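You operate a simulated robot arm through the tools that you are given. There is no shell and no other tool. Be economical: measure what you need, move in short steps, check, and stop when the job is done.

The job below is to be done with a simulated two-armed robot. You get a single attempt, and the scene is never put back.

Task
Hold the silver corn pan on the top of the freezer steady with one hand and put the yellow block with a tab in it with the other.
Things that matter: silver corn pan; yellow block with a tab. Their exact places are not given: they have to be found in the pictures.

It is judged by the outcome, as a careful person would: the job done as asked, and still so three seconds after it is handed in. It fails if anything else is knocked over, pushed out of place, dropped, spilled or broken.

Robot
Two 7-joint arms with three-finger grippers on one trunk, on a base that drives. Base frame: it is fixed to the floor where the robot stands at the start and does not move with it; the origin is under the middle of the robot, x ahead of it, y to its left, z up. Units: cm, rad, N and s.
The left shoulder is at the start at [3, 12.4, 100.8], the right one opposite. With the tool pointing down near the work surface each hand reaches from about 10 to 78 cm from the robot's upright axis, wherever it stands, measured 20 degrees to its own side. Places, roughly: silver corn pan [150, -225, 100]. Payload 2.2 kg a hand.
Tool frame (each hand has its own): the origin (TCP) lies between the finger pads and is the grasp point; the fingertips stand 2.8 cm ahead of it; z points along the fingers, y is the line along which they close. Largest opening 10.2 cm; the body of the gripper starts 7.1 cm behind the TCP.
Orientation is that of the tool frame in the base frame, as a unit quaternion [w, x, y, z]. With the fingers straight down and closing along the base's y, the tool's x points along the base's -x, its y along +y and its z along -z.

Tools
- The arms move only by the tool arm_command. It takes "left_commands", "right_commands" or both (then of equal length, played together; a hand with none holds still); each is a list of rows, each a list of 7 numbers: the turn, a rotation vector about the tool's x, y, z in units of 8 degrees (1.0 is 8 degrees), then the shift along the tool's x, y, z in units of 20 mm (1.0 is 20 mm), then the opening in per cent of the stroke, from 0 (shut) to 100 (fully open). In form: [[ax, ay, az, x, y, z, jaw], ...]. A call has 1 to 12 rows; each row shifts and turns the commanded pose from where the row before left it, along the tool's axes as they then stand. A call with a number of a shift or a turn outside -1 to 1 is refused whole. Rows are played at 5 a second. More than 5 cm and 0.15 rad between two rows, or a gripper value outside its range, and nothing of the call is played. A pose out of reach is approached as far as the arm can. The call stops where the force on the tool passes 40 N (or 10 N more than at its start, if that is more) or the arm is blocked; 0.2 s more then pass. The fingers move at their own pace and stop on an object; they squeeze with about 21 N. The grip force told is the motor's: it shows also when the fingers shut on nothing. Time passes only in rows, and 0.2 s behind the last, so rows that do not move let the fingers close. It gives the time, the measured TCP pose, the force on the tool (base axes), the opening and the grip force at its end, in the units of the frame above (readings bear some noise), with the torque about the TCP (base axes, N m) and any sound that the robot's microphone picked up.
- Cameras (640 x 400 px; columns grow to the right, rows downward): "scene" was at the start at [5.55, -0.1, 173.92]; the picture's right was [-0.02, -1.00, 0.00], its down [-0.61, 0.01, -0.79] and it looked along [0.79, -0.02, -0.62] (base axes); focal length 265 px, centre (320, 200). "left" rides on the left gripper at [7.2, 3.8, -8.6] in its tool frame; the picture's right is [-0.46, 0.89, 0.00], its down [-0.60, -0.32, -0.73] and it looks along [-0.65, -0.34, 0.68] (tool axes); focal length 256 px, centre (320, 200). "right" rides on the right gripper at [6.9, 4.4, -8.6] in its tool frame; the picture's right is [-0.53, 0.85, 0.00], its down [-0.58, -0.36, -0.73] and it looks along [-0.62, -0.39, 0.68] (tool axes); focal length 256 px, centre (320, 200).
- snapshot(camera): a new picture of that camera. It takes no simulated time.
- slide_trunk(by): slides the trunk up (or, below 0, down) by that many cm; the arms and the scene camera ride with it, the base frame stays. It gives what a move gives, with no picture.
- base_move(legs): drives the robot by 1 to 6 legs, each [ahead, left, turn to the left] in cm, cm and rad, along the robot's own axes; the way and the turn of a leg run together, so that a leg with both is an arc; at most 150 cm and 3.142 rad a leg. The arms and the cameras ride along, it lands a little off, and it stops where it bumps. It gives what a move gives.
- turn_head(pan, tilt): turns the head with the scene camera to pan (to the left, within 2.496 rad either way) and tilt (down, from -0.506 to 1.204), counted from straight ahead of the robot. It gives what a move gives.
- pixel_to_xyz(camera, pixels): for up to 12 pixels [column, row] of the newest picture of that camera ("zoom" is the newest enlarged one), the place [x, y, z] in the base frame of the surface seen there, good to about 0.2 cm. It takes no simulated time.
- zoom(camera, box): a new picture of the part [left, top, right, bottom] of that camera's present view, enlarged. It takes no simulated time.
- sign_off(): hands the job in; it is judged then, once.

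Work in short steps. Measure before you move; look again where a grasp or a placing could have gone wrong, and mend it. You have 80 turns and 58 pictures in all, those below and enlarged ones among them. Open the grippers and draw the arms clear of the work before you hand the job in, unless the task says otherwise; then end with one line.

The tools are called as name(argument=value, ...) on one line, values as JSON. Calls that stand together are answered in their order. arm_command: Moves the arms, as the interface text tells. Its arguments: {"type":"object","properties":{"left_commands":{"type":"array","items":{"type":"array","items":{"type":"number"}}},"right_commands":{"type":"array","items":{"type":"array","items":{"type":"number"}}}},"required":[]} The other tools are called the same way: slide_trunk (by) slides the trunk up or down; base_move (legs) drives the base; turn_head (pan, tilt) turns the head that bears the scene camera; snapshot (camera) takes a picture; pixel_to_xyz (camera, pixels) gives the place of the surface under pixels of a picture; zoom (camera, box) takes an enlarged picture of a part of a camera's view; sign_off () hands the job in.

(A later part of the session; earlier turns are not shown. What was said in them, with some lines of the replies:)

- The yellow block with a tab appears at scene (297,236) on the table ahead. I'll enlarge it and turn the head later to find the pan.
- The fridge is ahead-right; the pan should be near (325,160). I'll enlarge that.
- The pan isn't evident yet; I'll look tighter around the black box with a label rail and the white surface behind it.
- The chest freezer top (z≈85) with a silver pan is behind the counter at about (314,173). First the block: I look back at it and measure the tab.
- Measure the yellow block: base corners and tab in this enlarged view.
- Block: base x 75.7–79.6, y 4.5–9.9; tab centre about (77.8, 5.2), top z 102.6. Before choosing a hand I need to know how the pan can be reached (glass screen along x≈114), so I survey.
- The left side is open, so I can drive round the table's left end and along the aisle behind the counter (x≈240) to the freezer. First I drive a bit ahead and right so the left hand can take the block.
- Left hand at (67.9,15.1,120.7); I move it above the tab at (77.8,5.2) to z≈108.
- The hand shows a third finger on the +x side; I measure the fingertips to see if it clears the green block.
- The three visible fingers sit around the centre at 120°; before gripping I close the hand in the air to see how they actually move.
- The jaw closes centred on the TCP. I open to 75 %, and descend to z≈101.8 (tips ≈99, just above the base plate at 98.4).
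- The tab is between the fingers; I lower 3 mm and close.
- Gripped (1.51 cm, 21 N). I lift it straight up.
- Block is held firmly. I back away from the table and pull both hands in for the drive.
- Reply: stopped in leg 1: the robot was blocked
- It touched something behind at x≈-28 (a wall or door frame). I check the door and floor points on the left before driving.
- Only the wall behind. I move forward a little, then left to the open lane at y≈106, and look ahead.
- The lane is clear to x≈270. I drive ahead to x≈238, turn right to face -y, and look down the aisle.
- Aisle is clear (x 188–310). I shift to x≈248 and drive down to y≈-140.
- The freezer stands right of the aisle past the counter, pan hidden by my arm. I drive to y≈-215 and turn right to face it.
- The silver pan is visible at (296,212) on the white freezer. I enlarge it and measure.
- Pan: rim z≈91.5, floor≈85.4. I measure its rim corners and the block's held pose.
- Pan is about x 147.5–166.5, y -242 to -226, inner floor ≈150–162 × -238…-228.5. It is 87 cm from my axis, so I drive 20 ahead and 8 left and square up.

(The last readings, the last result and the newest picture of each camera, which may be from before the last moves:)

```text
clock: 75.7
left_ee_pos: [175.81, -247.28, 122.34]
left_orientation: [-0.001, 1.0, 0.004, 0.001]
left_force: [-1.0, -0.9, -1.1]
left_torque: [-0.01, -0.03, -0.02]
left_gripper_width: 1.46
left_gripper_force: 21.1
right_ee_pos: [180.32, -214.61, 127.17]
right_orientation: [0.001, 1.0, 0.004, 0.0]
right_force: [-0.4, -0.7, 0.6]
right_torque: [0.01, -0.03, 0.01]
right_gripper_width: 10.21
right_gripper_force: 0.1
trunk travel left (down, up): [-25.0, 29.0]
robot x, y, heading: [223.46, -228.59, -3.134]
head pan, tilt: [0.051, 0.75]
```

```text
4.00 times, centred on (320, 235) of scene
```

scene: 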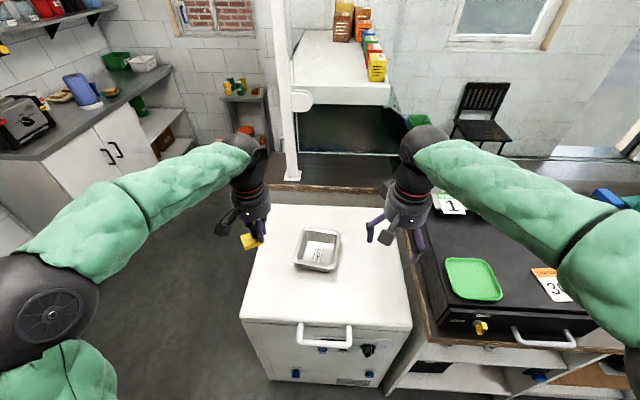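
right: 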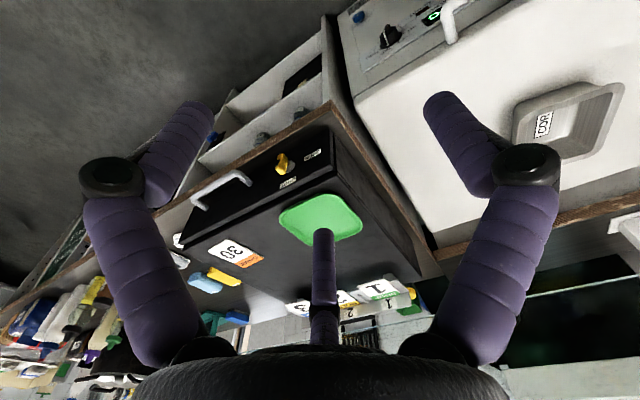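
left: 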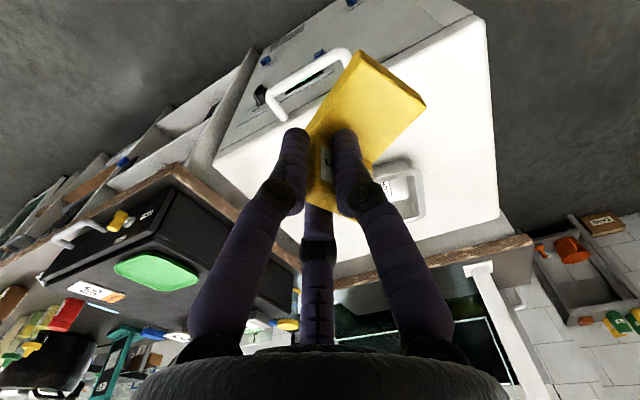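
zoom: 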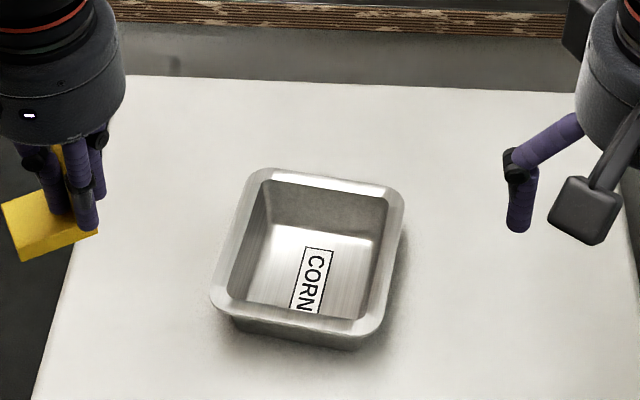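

Now measure the right rim (outer lip, inner edge, wall) and the floor with this clearer view.

pixel_to_xyz(camera="zoom", pixels=[[399, 225], [390, 280], [378, 320], [383, 225], [372, 280], [360, 315], [375, 240], [362, 270], [285, 240], [270, 290], [350, 255], [320, 310]])

pixel_to_xyz(camera="zoom", pixels=[[393, 260], [387, 260], [381, 260], [376, 260], [370, 260], [364, 260], [358, 260], [240, 260], [222, 280], [270, 180], [340, 330], [5, 230]])

```text
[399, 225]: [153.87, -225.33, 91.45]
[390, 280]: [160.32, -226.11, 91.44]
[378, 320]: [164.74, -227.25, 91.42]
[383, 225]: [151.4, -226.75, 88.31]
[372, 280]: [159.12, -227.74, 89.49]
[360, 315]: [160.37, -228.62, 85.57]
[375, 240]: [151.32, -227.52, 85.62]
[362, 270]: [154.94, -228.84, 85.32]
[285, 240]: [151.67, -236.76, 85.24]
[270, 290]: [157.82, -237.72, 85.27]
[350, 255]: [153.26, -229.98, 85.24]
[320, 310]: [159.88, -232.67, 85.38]
```

```text
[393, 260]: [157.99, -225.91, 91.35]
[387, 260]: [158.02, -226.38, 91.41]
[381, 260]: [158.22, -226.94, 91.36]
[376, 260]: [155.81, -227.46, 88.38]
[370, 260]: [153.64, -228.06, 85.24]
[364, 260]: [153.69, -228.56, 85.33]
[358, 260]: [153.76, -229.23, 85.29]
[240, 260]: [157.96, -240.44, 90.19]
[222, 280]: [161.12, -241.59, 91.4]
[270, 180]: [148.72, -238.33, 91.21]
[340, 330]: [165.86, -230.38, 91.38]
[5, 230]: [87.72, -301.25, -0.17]
```

Right wall at x≈160.5: lip y -226.0…-227.4, wall yaw ≈10°. I bring the right hand above it, then turn it (yaw 10°, lean 20° to the right).

arm_command(right_commands=[[0, 0, 0, -0.8, 0.35, 0.9, 100], [0, 0, 0, -0.8, 0.35, 0.9, 100], [0, 0, 0, -0.8, 0.35, 0.9, 100], [0, 0, 0, -0.8, 0.35, 0.9, 100], [0, 0, 0, -0.8, 0.35, 0.9, 60], [0, 0, 0, -0.8, 0.35, 0.9, 60], [0, 0, 0, -0.8, 0.35, 0.9, 60], [0, 0, 0, -0.8, 0.35, 0.9, 60], [0, 0, 0, -0.8, 0.35, 0.9, 60], [0, 0, 0, -0.8, 0.35, 0.9, 60], [0, 0, 0, -0.8, 0.35, 0.9, 60], [0, 0, 0, -0.8, 0.35, 0.9, 60]])

arm_command(right_commands=[[0, 0, 0.65, 0, 0, 0, 60], [0, 0, 0.6, 0, 0, 0, 60], [-0.85, 0, 0, 0, 0, 0, 60], [-0.85, 0, 0, 0, 0, 0, 60], [-0.8, 0, 0, 0, 0, 0, 60], [0, 0, 0, 0, 0, 0, 60]])

zoom(camera="scene", box=[220, 170, 420, 295])

```text
clock: 78.3
left_ee_pos: [175.85, -247.31, 122.24]
left_orientation: [0.0, 1.0, 0.004, 0.0]
left_force: [0.1, -0.4, -0.9]
left_torque: [0.02, -0.03, 0.03]
left_gripper_width: 1.46
left_gripper_force: 21.8
right_ee_pos: [161.59, -223.34, 105.57]
right_orientation: [0.0, 1.0, 0.004, 0.0]
right_force: [-0.4, -0.5, 0.9]
right_torque: [-0.01, 0.0, 0.01]
right_gripper_width: 6.11
right_gripper_force: 0.0
trunk travel left (down, up): [-25.0, 29.0]
robot x, y, heading: [224.04, -229.12, -3.137]
head pan, tilt: [0.051, 0.75]
```

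```text
clock: 79.7
left_ee_pos: [175.95, -247.21, 122.26]
left_orientation: [0.0, 1.0, 0.006, 0.0]
left_force: [-0.2, 0.2, 0.6]
left_torque: [0.01, -0.01, -0.01]
left_gripper_width: 1.45
left_gripper_force: 21.1
right_ee_pos: [161.38, -223.27, 105.5]
right_orientation: [0.174, 0.981, -0.083, -0.015]
right_force: [0.4, -0.2, 0.4]
right_torque: [-0.04, 0.0, 0.03]
right_gripper_width: 6.13
right_gripper_force: 0.0
trunk travel left (down, up): [-25.0, 29.0]
robot x, y, heading: [223.96, -228.74, -3.132]
head pan, tilt: [0.051, 0.75]
```

```text
3.20 times, centred on (320, 232) of scene
```

zoom: 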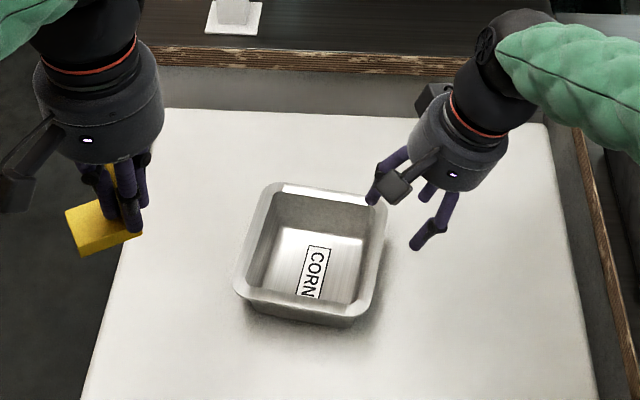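

The hand leans right well clear of the left one. I shift sideways onto the lip axis and descend most of the way along the tool, then check.

arm_command(right_commands=[[0, 0, 0, -0.13, -0.89, 0, 60], [0, 0, 0, 0, 0, 0.95, 60], [0, 0, 0, 0, 0, 0.95, 60], [0, 0, 0, 0, 0, 0.95, 60], [0, 0, 0, 0, 0, 0.95, 60], [0, 0, 0, 0, 0, 0.95, 60], [0, 0, 0, 0, 0, 0, 60]])

zoom(camera="scene", box=[260, 185, 380, 260])

snapshot(camera="right")

```text
clock: 81.3
left_ee_pos: [176.03, -247.36, 122.32]
left_orientation: [0.0, 1.0, 0.003, 0.0]
left_force: [0.0, -0.1, -1.6]
left_torque: [0.02, 0.0, -0.02]
left_gripper_width: 1.45
left_gripper_force: 20.9
right_ee_pos: [160.82, -224.57, 95.96]
right_orientation: [0.173, 0.981, -0.083, -0.015]
right_force: [0.4, 0.5, -0.7]
right_torque: [0.0, 0.01, 0.01]
right_gripper_width: 6.13
right_gripper_force: 0.0
trunk travel left (down, up): [-25.0, 29.0]
robot x, y, heading: [223.8, -228.85, -3.136]
head pan, tilt: [0.051, 0.75]
```

```text
5.33 times, centred on (320, 222) of scene
```

zoom: 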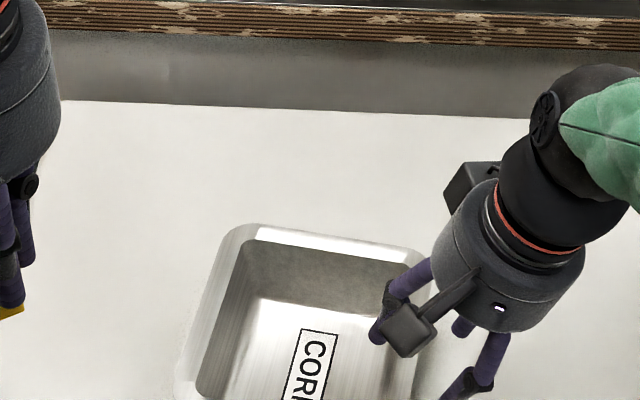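

```text
24 pictures are left
```

right: 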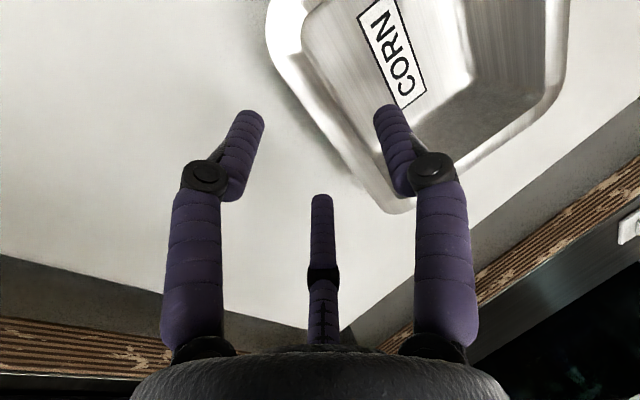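

Alignment looks right; I go the last 6 cm down over the lip.

arm_command(right_commands=[[0, 0, 0, 0.05, 0.18, 0.6, 60], [0, 0, 0, 0, 0, 0.6, 60], [0, 0, 0, 0, 0, 0.6, 60], [0, 0, 0, 0, 0, 0.6, 60], [0, 0, 0, 0, 0, 0.6, 60], [0, 0, 0, 0, 0, 0, 60]])

snapshot(camera="right")

zoom(camera="scene", box=[260, 195, 380, 270])

```text
clock: 82.7
left_ee_pos: [176.02, -247.27, 122.32]
left_orientation: [0.0, 1.0, 0.004, 0.0]
left_force: [-0.6, 0.1, -0.2]
left_torque: [0.03, 0.03, 0.03]
left_gripper_width: 1.42
left_gripper_force: 20.1
right_ee_pos: [160.51, -227.02, 90.5]
right_orientation: [0.173, 0.981, -0.082, -0.015]
right_force: [0.3, -0.4, 0.3]
right_torque: [-0.02, 0.02, -0.05]
right_gripper_width: 6.11
right_gripper_force: 0.0
trunk travel left (down, up): [-25.0, 29.0]
robot x, y, heading: [223.82, -229.12, -3.132]
head pan, tilt: [0.051, 0.75]
```

```text
23 pictures are left
```

right: 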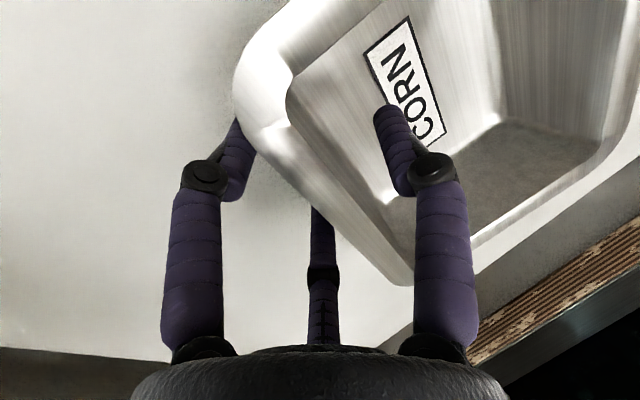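

```text
5.33 times, centred on (320, 232) of scene
```

zoom: 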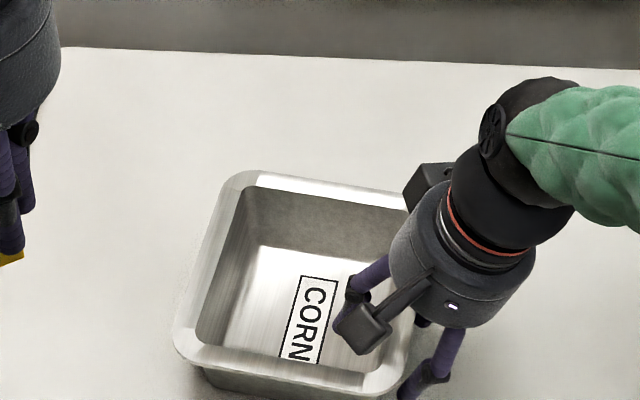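

The fingers straddle the wall with no contact force. I close slowly on the rim.

arm_command(right_commands=[[0, 0, 0, 0, 0, 0, 45], [0, 0, 0, 0, 0, 0, 35], [0, 0, 0, 0, 0, 0, 25], [0, 0, 0, 0, 0, 0, 18], [0, 0, 0, 0, 0, 0, 10], [0, 0, 0, 0, 0, 0, 0], [0, 0, 0, 0, 0, 0, 0], [0, 0, 0, 0, 0, 0, 0]])

zoom(camera="scene", box=[240, 180, 400, 280])

pixel_to_xyz(camera="zoom", pixels=[[240, 290], [270, 190], [340, 345], [340, 202], [300, 260], [290, 310], [320, 280], [270, 260]])

```text
clock: 84.5
left_ee_pos: [176.01, -247.29, 122.33]
left_orientation: [0.0, 1.0, 0.004, 0.0]
left_force: [1.1, 0.2, 0.6]
left_torque: [0.0, 0.01, 0.01]
left_gripper_width: 1.46
left_gripper_force: 20.7
right_ee_pos: [160.64, -227.0, 90.44]
right_orientation: [0.173, 0.981, -0.083, -0.015]
right_force: [1.0, -2.0, -0.5]
right_torque: [-0.01, 0.24, 0.19]
right_gripper_width: 2.41
right_gripper_force: 20.9
trunk travel left (down, up): [-25.0, 29.0]
robot x, y, heading: [223.39, -229.07, -3.135]
head pan, tilt: [0.051, 0.75]
```

```text
4.00 times, centred on (320, 230) of scene
```

zoom: 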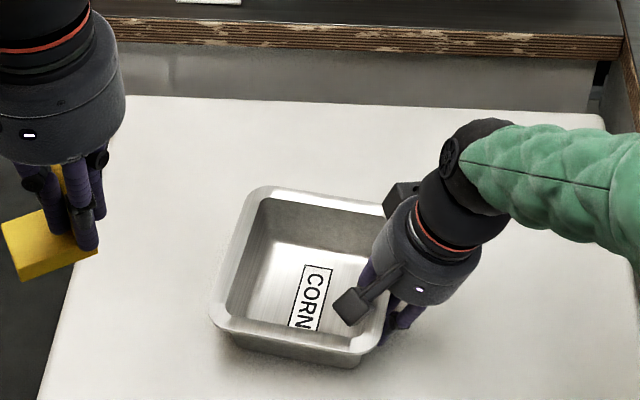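

```text
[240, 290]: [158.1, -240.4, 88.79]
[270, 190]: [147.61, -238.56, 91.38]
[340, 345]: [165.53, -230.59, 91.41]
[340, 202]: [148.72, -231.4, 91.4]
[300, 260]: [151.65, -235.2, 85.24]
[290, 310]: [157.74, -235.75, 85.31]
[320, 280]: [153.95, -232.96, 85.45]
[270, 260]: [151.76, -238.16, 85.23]
```

Rim held (20.9 N, pan unmoved). Now I bring the left hand with the block over the left part of the pan, staying high.

arm_command(left_commands=[[0, 0, 0, -0.94, -0.6, 0, 0], [0, 0, 0, -0.94, -0.6, 0, 0], [0, 0, 0, -0.94, -0.6, 0, 0], [0, 0, 0, -0.94, -0.6, 0, 0], [0, 0, 0, -0.94, -0.6, 0.3, 0], [0, 0, 0, -0.94, -0.6, 0.5, 0], [0, 0, 0, -0.94, -0.6, 0.5, 0], [0, 0, 0, -0.94, -0.6, 0.5, 0], [0, 0, 0, -0.94, -0.6, 0.7, 0], [0, 0, 0, -0.94, -0.6, 0.7, 0], [0, 0, 0, -0.94, -0.6, 0.8, 0], [0, 0, 0, -0.94, -0.55, 0.8, 0]])

zoom(camera="scene", box=[220, 140, 420, 265])

snapshot(camera="left")

```text
clock: 87.1
left_ee_pos: [153.38, -233.22, 112.75]
left_orientation: [0.0, 1.0, 0.005, -0.001]
left_force: [-0.3, -0.1, -0.5]
left_torque: [0.0, 0.0, 0.02]
left_gripper_width: 1.47
left_gripper_force: 21.4
right_ee_pos: [160.45, -227.06, 90.32]
right_orientation: [0.174, 0.981, -0.083, -0.015]
right_force: [-1.5, -0.9, 0.0]
right_torque: [-0.06, 0.17, -0.01]
right_gripper_width: 2.4
right_gripper_force: 21.2
trunk travel left (down, up): [-25.0, 29.0]
robot x, y, heading: [223.54, -228.7, -3.138]
head pan, tilt: [0.051, 0.75]
```

```text
3.20 times, centred on (320, 202) of scene
```

zoom: 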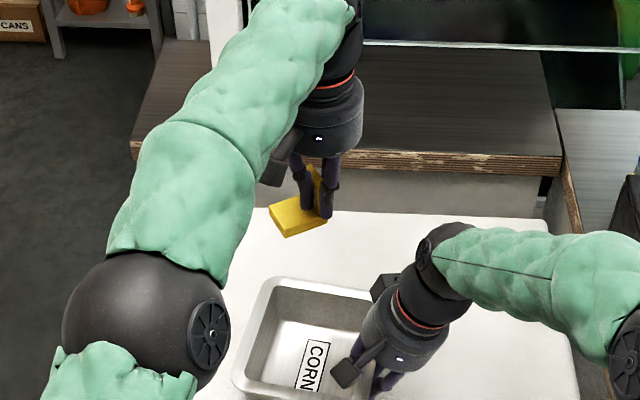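

```text
19 pictures are left
```

left: 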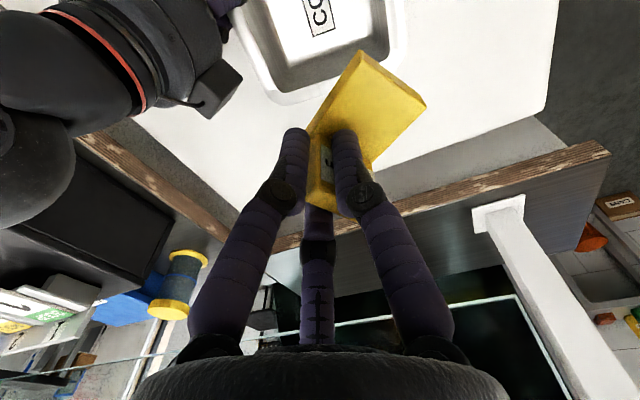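

Clear of the right hand. I verify the held block's corners relative to the TCP.

pixel_to_xyz(camera="left", pixels=[[362, 54], [422, 100], [375, 150], [330, 110], [350, 80], [395, 125], [318, 195], [290, 60], [385, 40], [280, 20]])

```text
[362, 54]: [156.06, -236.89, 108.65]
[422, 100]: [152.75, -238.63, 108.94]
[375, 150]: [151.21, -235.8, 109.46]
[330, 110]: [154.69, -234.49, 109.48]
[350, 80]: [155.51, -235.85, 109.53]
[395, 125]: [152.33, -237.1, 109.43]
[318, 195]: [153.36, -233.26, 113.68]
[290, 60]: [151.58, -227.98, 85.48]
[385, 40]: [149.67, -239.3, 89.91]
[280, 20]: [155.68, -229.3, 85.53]
```

The block is yawed ~25° in the grip but firmly held; I shift the hand 6 mm right/back for wall clearance and lower to about 2 cm above the floor.

arm_command(left_commands=[[0, 0, 0, 0.3, -0.3, 0.8, 0], [0, 0, 0, 0, 0, 0.95, 0], [0, 0, 0, 0, 0, 0.95, 0], [0, 0, 0, 0, 0, 0.95, 0], [0, 0, 0, 0, 0, 0.95, 0], [0, 0, 0, 0, 0, 0.95, 0], [0, 0, 0, 0, 0, 0.95, 0], [0, 0, 0, 0, 0, 0.95, 0], [0, 0, 0, 0, 0, 0.95, 0], [0, 0, 0, 0, 0, 0.95, 0], [0, 0, 0, 0, 0, 0.8, 0], [0, 0, 0, 0, 0, 0, 0]])

snapshot(camera="left")

zoom(camera="scene", box=[240, 165, 400, 265])

```text
clock: 89.7
left_ee_pos: [153.89, -232.33, 92.41]
left_orientation: [-0.001, 1.0, 0.004, 0.0]
left_force: [-0.6, 0.4, 0.1]
left_torque: [0.01, 0.01, 0.02]
left_gripper_width: 1.45
left_gripper_force: 20.8
right_ee_pos: [160.64, -226.93, 90.42]
right_orientation: [0.173, 0.981, -0.083, -0.014]
right_force: [1.1, 0.1, 0.1]
right_torque: [-0.01, 0.2, -0.01]
right_gripper_width: 2.41
right_gripper_force: 21.2
trunk travel left (down, up): [-25.0, 29.0]
robot x, y, heading: [223.56, -229.01, -3.135]
head pan, tilt: [0.051, 0.75]
```

```text
18 pictures are left
```

left: 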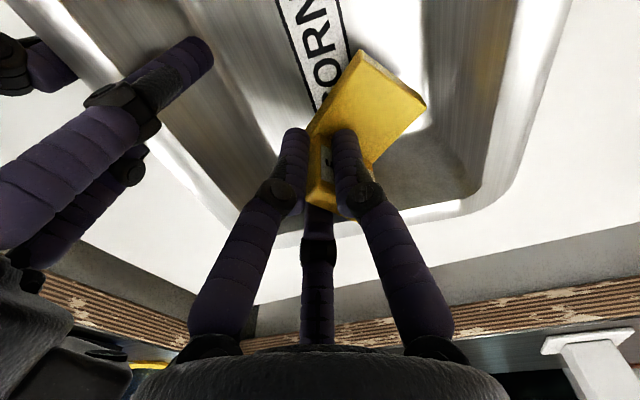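

```text
4.00 times, centred on (320, 215) of scene
```

zoom: 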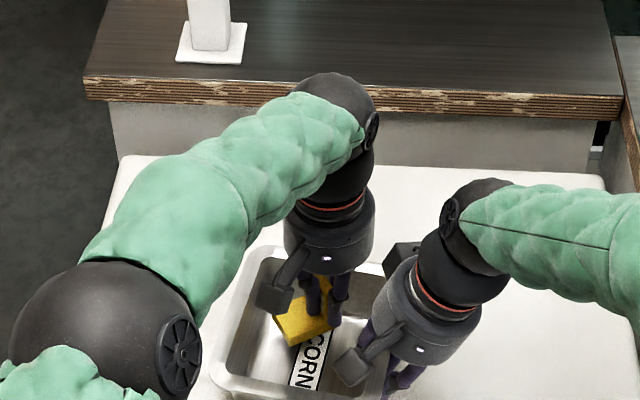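

Clear of the walls and other hand. I lower the last 2.2 cm slowly.

arm_command(left_commands=[[0, 0, 0, 0, 0, 0.4, 0], [0, 0, 0, 0, 0, 0.4, 0], [0, 0, 0, 0, 0, 0.2, 0], [0, 0, 0, 0, 0, 0.1, 0], [0, 0, 0, 0, 0, 0, 0]])

```text
clock: 90.9
left_ee_pos: [153.9, -232.36, 90.25]
left_orientation: [0.0, 1.0, 0.004, 0.0]
left_force: [-0.6, 0.5, -0.7]
left_torque: [0.02, 0.04, 0.0]
left_gripper_width: 1.49
left_gripper_force: 20.7
right_ee_pos: [160.7, -226.93, 90.42]
right_orientation: [0.173, 0.981, -0.082, -0.015]
right_force: [0.9, 0.2, 1.1]
right_torque: [0.0, 0.12, 0.05]
right_gripper_width: 2.4
right_gripper_force: 21.0
trunk travel left (down, up): [-25.0, 29.0]
robot x, y, heading: [223.6, -228.8, -3.133]
head pan, tilt: [0.051, 0.75]
```

No contact yet; I creep down in 1 mm steps watching force.

arm_command(left_commands=[[0, 0, 0, 0, 0, 0.06, 0], [0, 0, 0, 0, 0, 0.06, 0], [0, 0, 0, 0, 0, 0, 0]])

pixel_to_xyz(camera="scene", pixels=[[312, 250], [316, 247]])

```text
clock: 91.7
left_ee_pos: [153.92, -232.58, 90.1]
left_orientation: [-0.001, 1.0, 0.004, -0.001]
left_force: [2.3, 0.3, 10.8]
left_torque: [-0.12, 0.02, -0.02]
left_gripper_width: 1.47
left_gripper_force: 20.8
right_ee_pos: [160.76, -226.98, 90.38]
right_orientation: [0.172, 0.981, -0.083, -0.015]
right_force: [-4.6, -2.4, -2.2]
right_torque: [0.01, 0.04, -0.05]
right_gripper_width: 2.42
right_gripper_force: 20.9
trunk travel left (down, up): [-25.0, 29.0]
robot x, y, heading: [223.73, -228.83, -3.136]
head pan, tilt: [0.051, 0.75]
```

```text
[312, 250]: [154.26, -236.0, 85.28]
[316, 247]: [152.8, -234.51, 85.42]
```

Contact (10.8 N): the block is on the pan floor. I release gently and lift the left hand straight up while the right still holds.

arm_command(left_commands=[[0, 0, 0, 0, 0, 0, 22], [0, 0, 0, 0, 0, 0, 35], [0, 0, 0, 0, 0, 0, 35], [0, 0, 0, 0, 0, -0.4, 35], [0, 0, 0, 0, 0, -0.6, 35], [0, 0, 0, 0, 0, -0.9, 35], [0, 0, 0, 0, 0, -0.9, 35], [0, 0, 0, 0, 0, -0.9, 35], [0, 0, 0, 0, 0, -0.9, 35], [0, 0, 0, 0, 0, -0.9, 35], [0, 0, 0, 0, 0, -0.9, 35], [0, 0, 0, 0, 0, -0.9, 35]])

snapshot(camera="left")

```text
clock: 94.3
left_ee_pos: [154.09, -232.51, 104.62]
left_orientation: [0.0, 1.0, 0.003, 0.0]
left_force: [-0.3, 0.2, -0.4]
left_torque: [0.02, -0.02, -0.01]
left_gripper_width: 3.57
left_gripper_force: 0.1
right_ee_pos: [160.66, -226.97, 90.46]
right_orientation: [0.173, 0.981, -0.082, -0.015]
right_force: [0.8, 0.4, 0.7]
right_torque: [-0.1, 0.1, 0.05]
right_gripper_width: 2.4
right_gripper_force: 20.9
trunk travel left (down, up): [-25.0, 29.0]
robot x, y, heading: [223.79, -228.71, -3.135]
head pan, tilt: [0.051, 0.75]
```

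```text
16 pictures are left
```

left: 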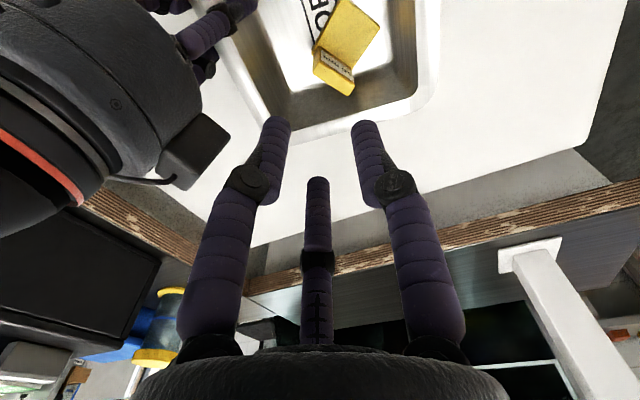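

The block lies in the pan. I draw the left hand up and away to the left, then open the right hand and withdraw it along its axis.

arm_command(left_commands=[[0, 0, 0, 0, 0, -0.9, 35], [0, 0, 0, 0, 0, -0.9, 35], [0, 0, 0, 0, 0.3, -0.9, 35], [0, 0, 0, 0.5, 0.6, -0.9, 35], [0, 0, 0, 0.9, 0.6, -0.9, 35], [0, 0, 0, 0.9, 0.6, -0.9, 35], [0, 0, 0, 0.9, 0.6, -0.9, 35], [0, 0, 0, 0.9, 0.6, 0, 35], [0, 0, 0, 0.9, 0.6, 0, 35], [0, 0, 0, 0.9, 0.6, 0, 35], [0, 0, 0, 0.9, 0.6, 0, 35]])

arm_command(right_commands=[[0, 0, 0, 0, 0, 0, 35], [0, 0, 0, 0, 0, 0, 50], [0, 0, 0, 0, 0, 0, 60], [0, 0, 0, 0, 0, 0, 60], [0, 0, 0, 0, 0, -0.4, 60], [0, 0, 0, 0, 0, -0.7, 60], [0, 0, 0, 0, 0, -0.9, 60], [0, 0, 0, 0, 0, -0.9, 60], [0, 0, 0, 0, 0, -0.9, 60], [0, 0, 0, 0, 0, -0.9, 60], [0, 0, 0, 0, 0, -0.9, 60], [0, 0, 0, 0, 0, -0.9, 60]])

zoom(camera="scene", box=[220, 160, 420, 285])

```text
clock: 96.7
left_ee_pos: [167.59, -242.52, 117.17]
left_orientation: [0.001, 1.0, 0.003, 0.0]
left_force: [0.4, -1.1, -0.5]
left_torque: [0.03, -0.01, -0.03]
left_gripper_width: 3.56
left_gripper_force: 0.0
right_ee_pos: [160.68, -227.02, 90.51]
right_orientation: [0.172, 0.982, -0.082, -0.014]
right_force: [1.9, 1.4, -0.6]
right_torque: [-0.16, 0.25, 0.07]
right_gripper_width: 2.4
right_gripper_force: 21.2
trunk travel left (down, up): [-25.0, 29.0]
robot x, y, heading: [223.74, -229.42, -3.136]
head pan, tilt: [0.051, 0.75]
```

```text
clock: 99.3
left_ee_pos: [167.63, -242.36, 117.25]
left_orientation: [0.0, 1.0, 0.004, 0.0]
left_force: [0.3, -0.1, 0.2]
left_torque: [-0.02, 0.02, 0.01]
left_gripper_width: 3.57
left_gripper_force: 0.0
right_ee_pos: [161.27, -222.64, 102.52]
right_orientation: [0.174, 0.981, -0.083, -0.015]
right_force: [-0.2, 0.5, -0.1]
right_torque: [0.0, 0.03, 0.03]
right_gripper_width: 6.11
right_gripper_force: 0.0
trunk travel left (down, up): [-25.0, 29.0]
robot x, y, heading: [223.58, -228.83, -3.133]
head pan, tilt: [0.051, 0.75]
```

```text
3.20 times, centred on (320, 222) of scene
```

zoom: 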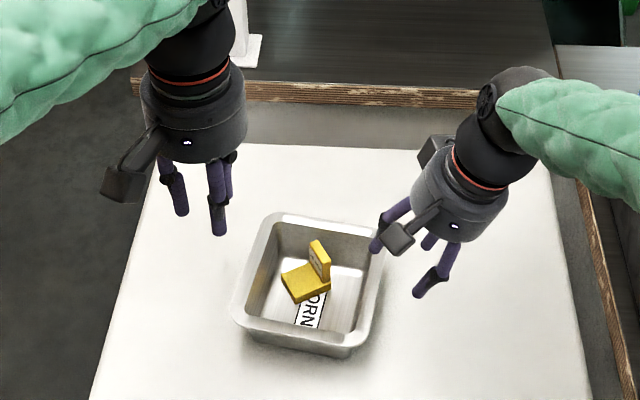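

The block sits flat in the pan, pan in place. I raise the right hand, straighten it and back off before handing in.

arm_command(right_commands=[[0, 0, 0, 0, 0, -0.9, 60], [0, 0, 0, 0, 0, -0.9, 60], [0, 0, 0, 0, 0, -0.9, 60], [0, 0, 0, 0, 0, -0.9, 60], [0.85, 0, 0, 0.5, 0, -0.5, 60], [0.85, 0, 0, 0.5, 0, -0.5, 60], [0.8, 0, 0, 0.8, 0, -0.5, 60], [0, 0, 0, 0.8, 0, -0.5, 60], [0, 0, 0, 0.8, 0, 0, 60], [0, 0, 0, 0, 0, 0, 60]])

base_move(legs=[[-20, 0, 0]])

snapshot(camera="scene")

```text
clock: 101.5
left_ee_pos: [167.63, -242.47, 117.11]
left_orientation: [0.0, 1.0, 0.003, 0.0]
left_force: [0.1, 0.0, 0.3]
left_torque: [0.0, 0.01, 0.0]
left_gripper_width: 3.59
left_gripper_force: 0.2
right_ee_pos: [168.55, -220.54, 113.38]
right_orientation: [0.0, 0.996, -0.084, 0.001]
right_force: [0.7, 0.1, -0.4]
right_torque: [0.02, 0.0, -0.01]
right_gripper_width: 6.11
right_gripper_force: 0.2
trunk travel left (down, up): [-25.0, 29.0]
robot x, y, heading: [223.95, -228.93, -3.137]
head pan, tilt: [0.051, 0.75]
```

```text
clock: 103.1
left_ee_pos: [187.85, -242.38, 117.31]
left_orientation: [0.0, 1.0, 0.004, -0.001]
left_force: [0.1, -1.1, 0.2]
left_torque: [0.01, 0.02, 0.04]
left_gripper_width: 3.57
left_gripper_force: 0.0
right_ee_pos: [188.83, -220.53, 113.4]
right_orientation: [0.001, 0.997, -0.083, 0.0]
right_force: [1.2, 0.5, 0.3]
right_torque: [0.0, 0.05, 0.0]
right_gripper_width: 6.12
right_gripper_force: 0.1
trunk travel left (down, up): [-25.0, 29.0]
robot x, y, heading: [243.92, -228.75, -3.137]
head pan, tilt: [0.051, 0.75]
```

```text
14 pictures are left
```

scene: 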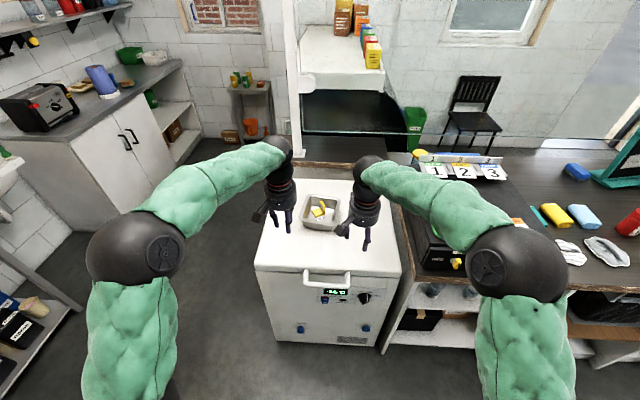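

The block is in the pan at (320,212), the pan stands where it was, and both hands are open and clear. I hand the job in.

sign_off()

```text
The job is handed in.
```

The yellow block with a tab is resting flat in the silver corn pan on the freezer. The right hand held the pan's rim while the left hand placed it, and the pan stayed where it was. While driving, the base bumped the wall behind it once; nothing was knocked over.
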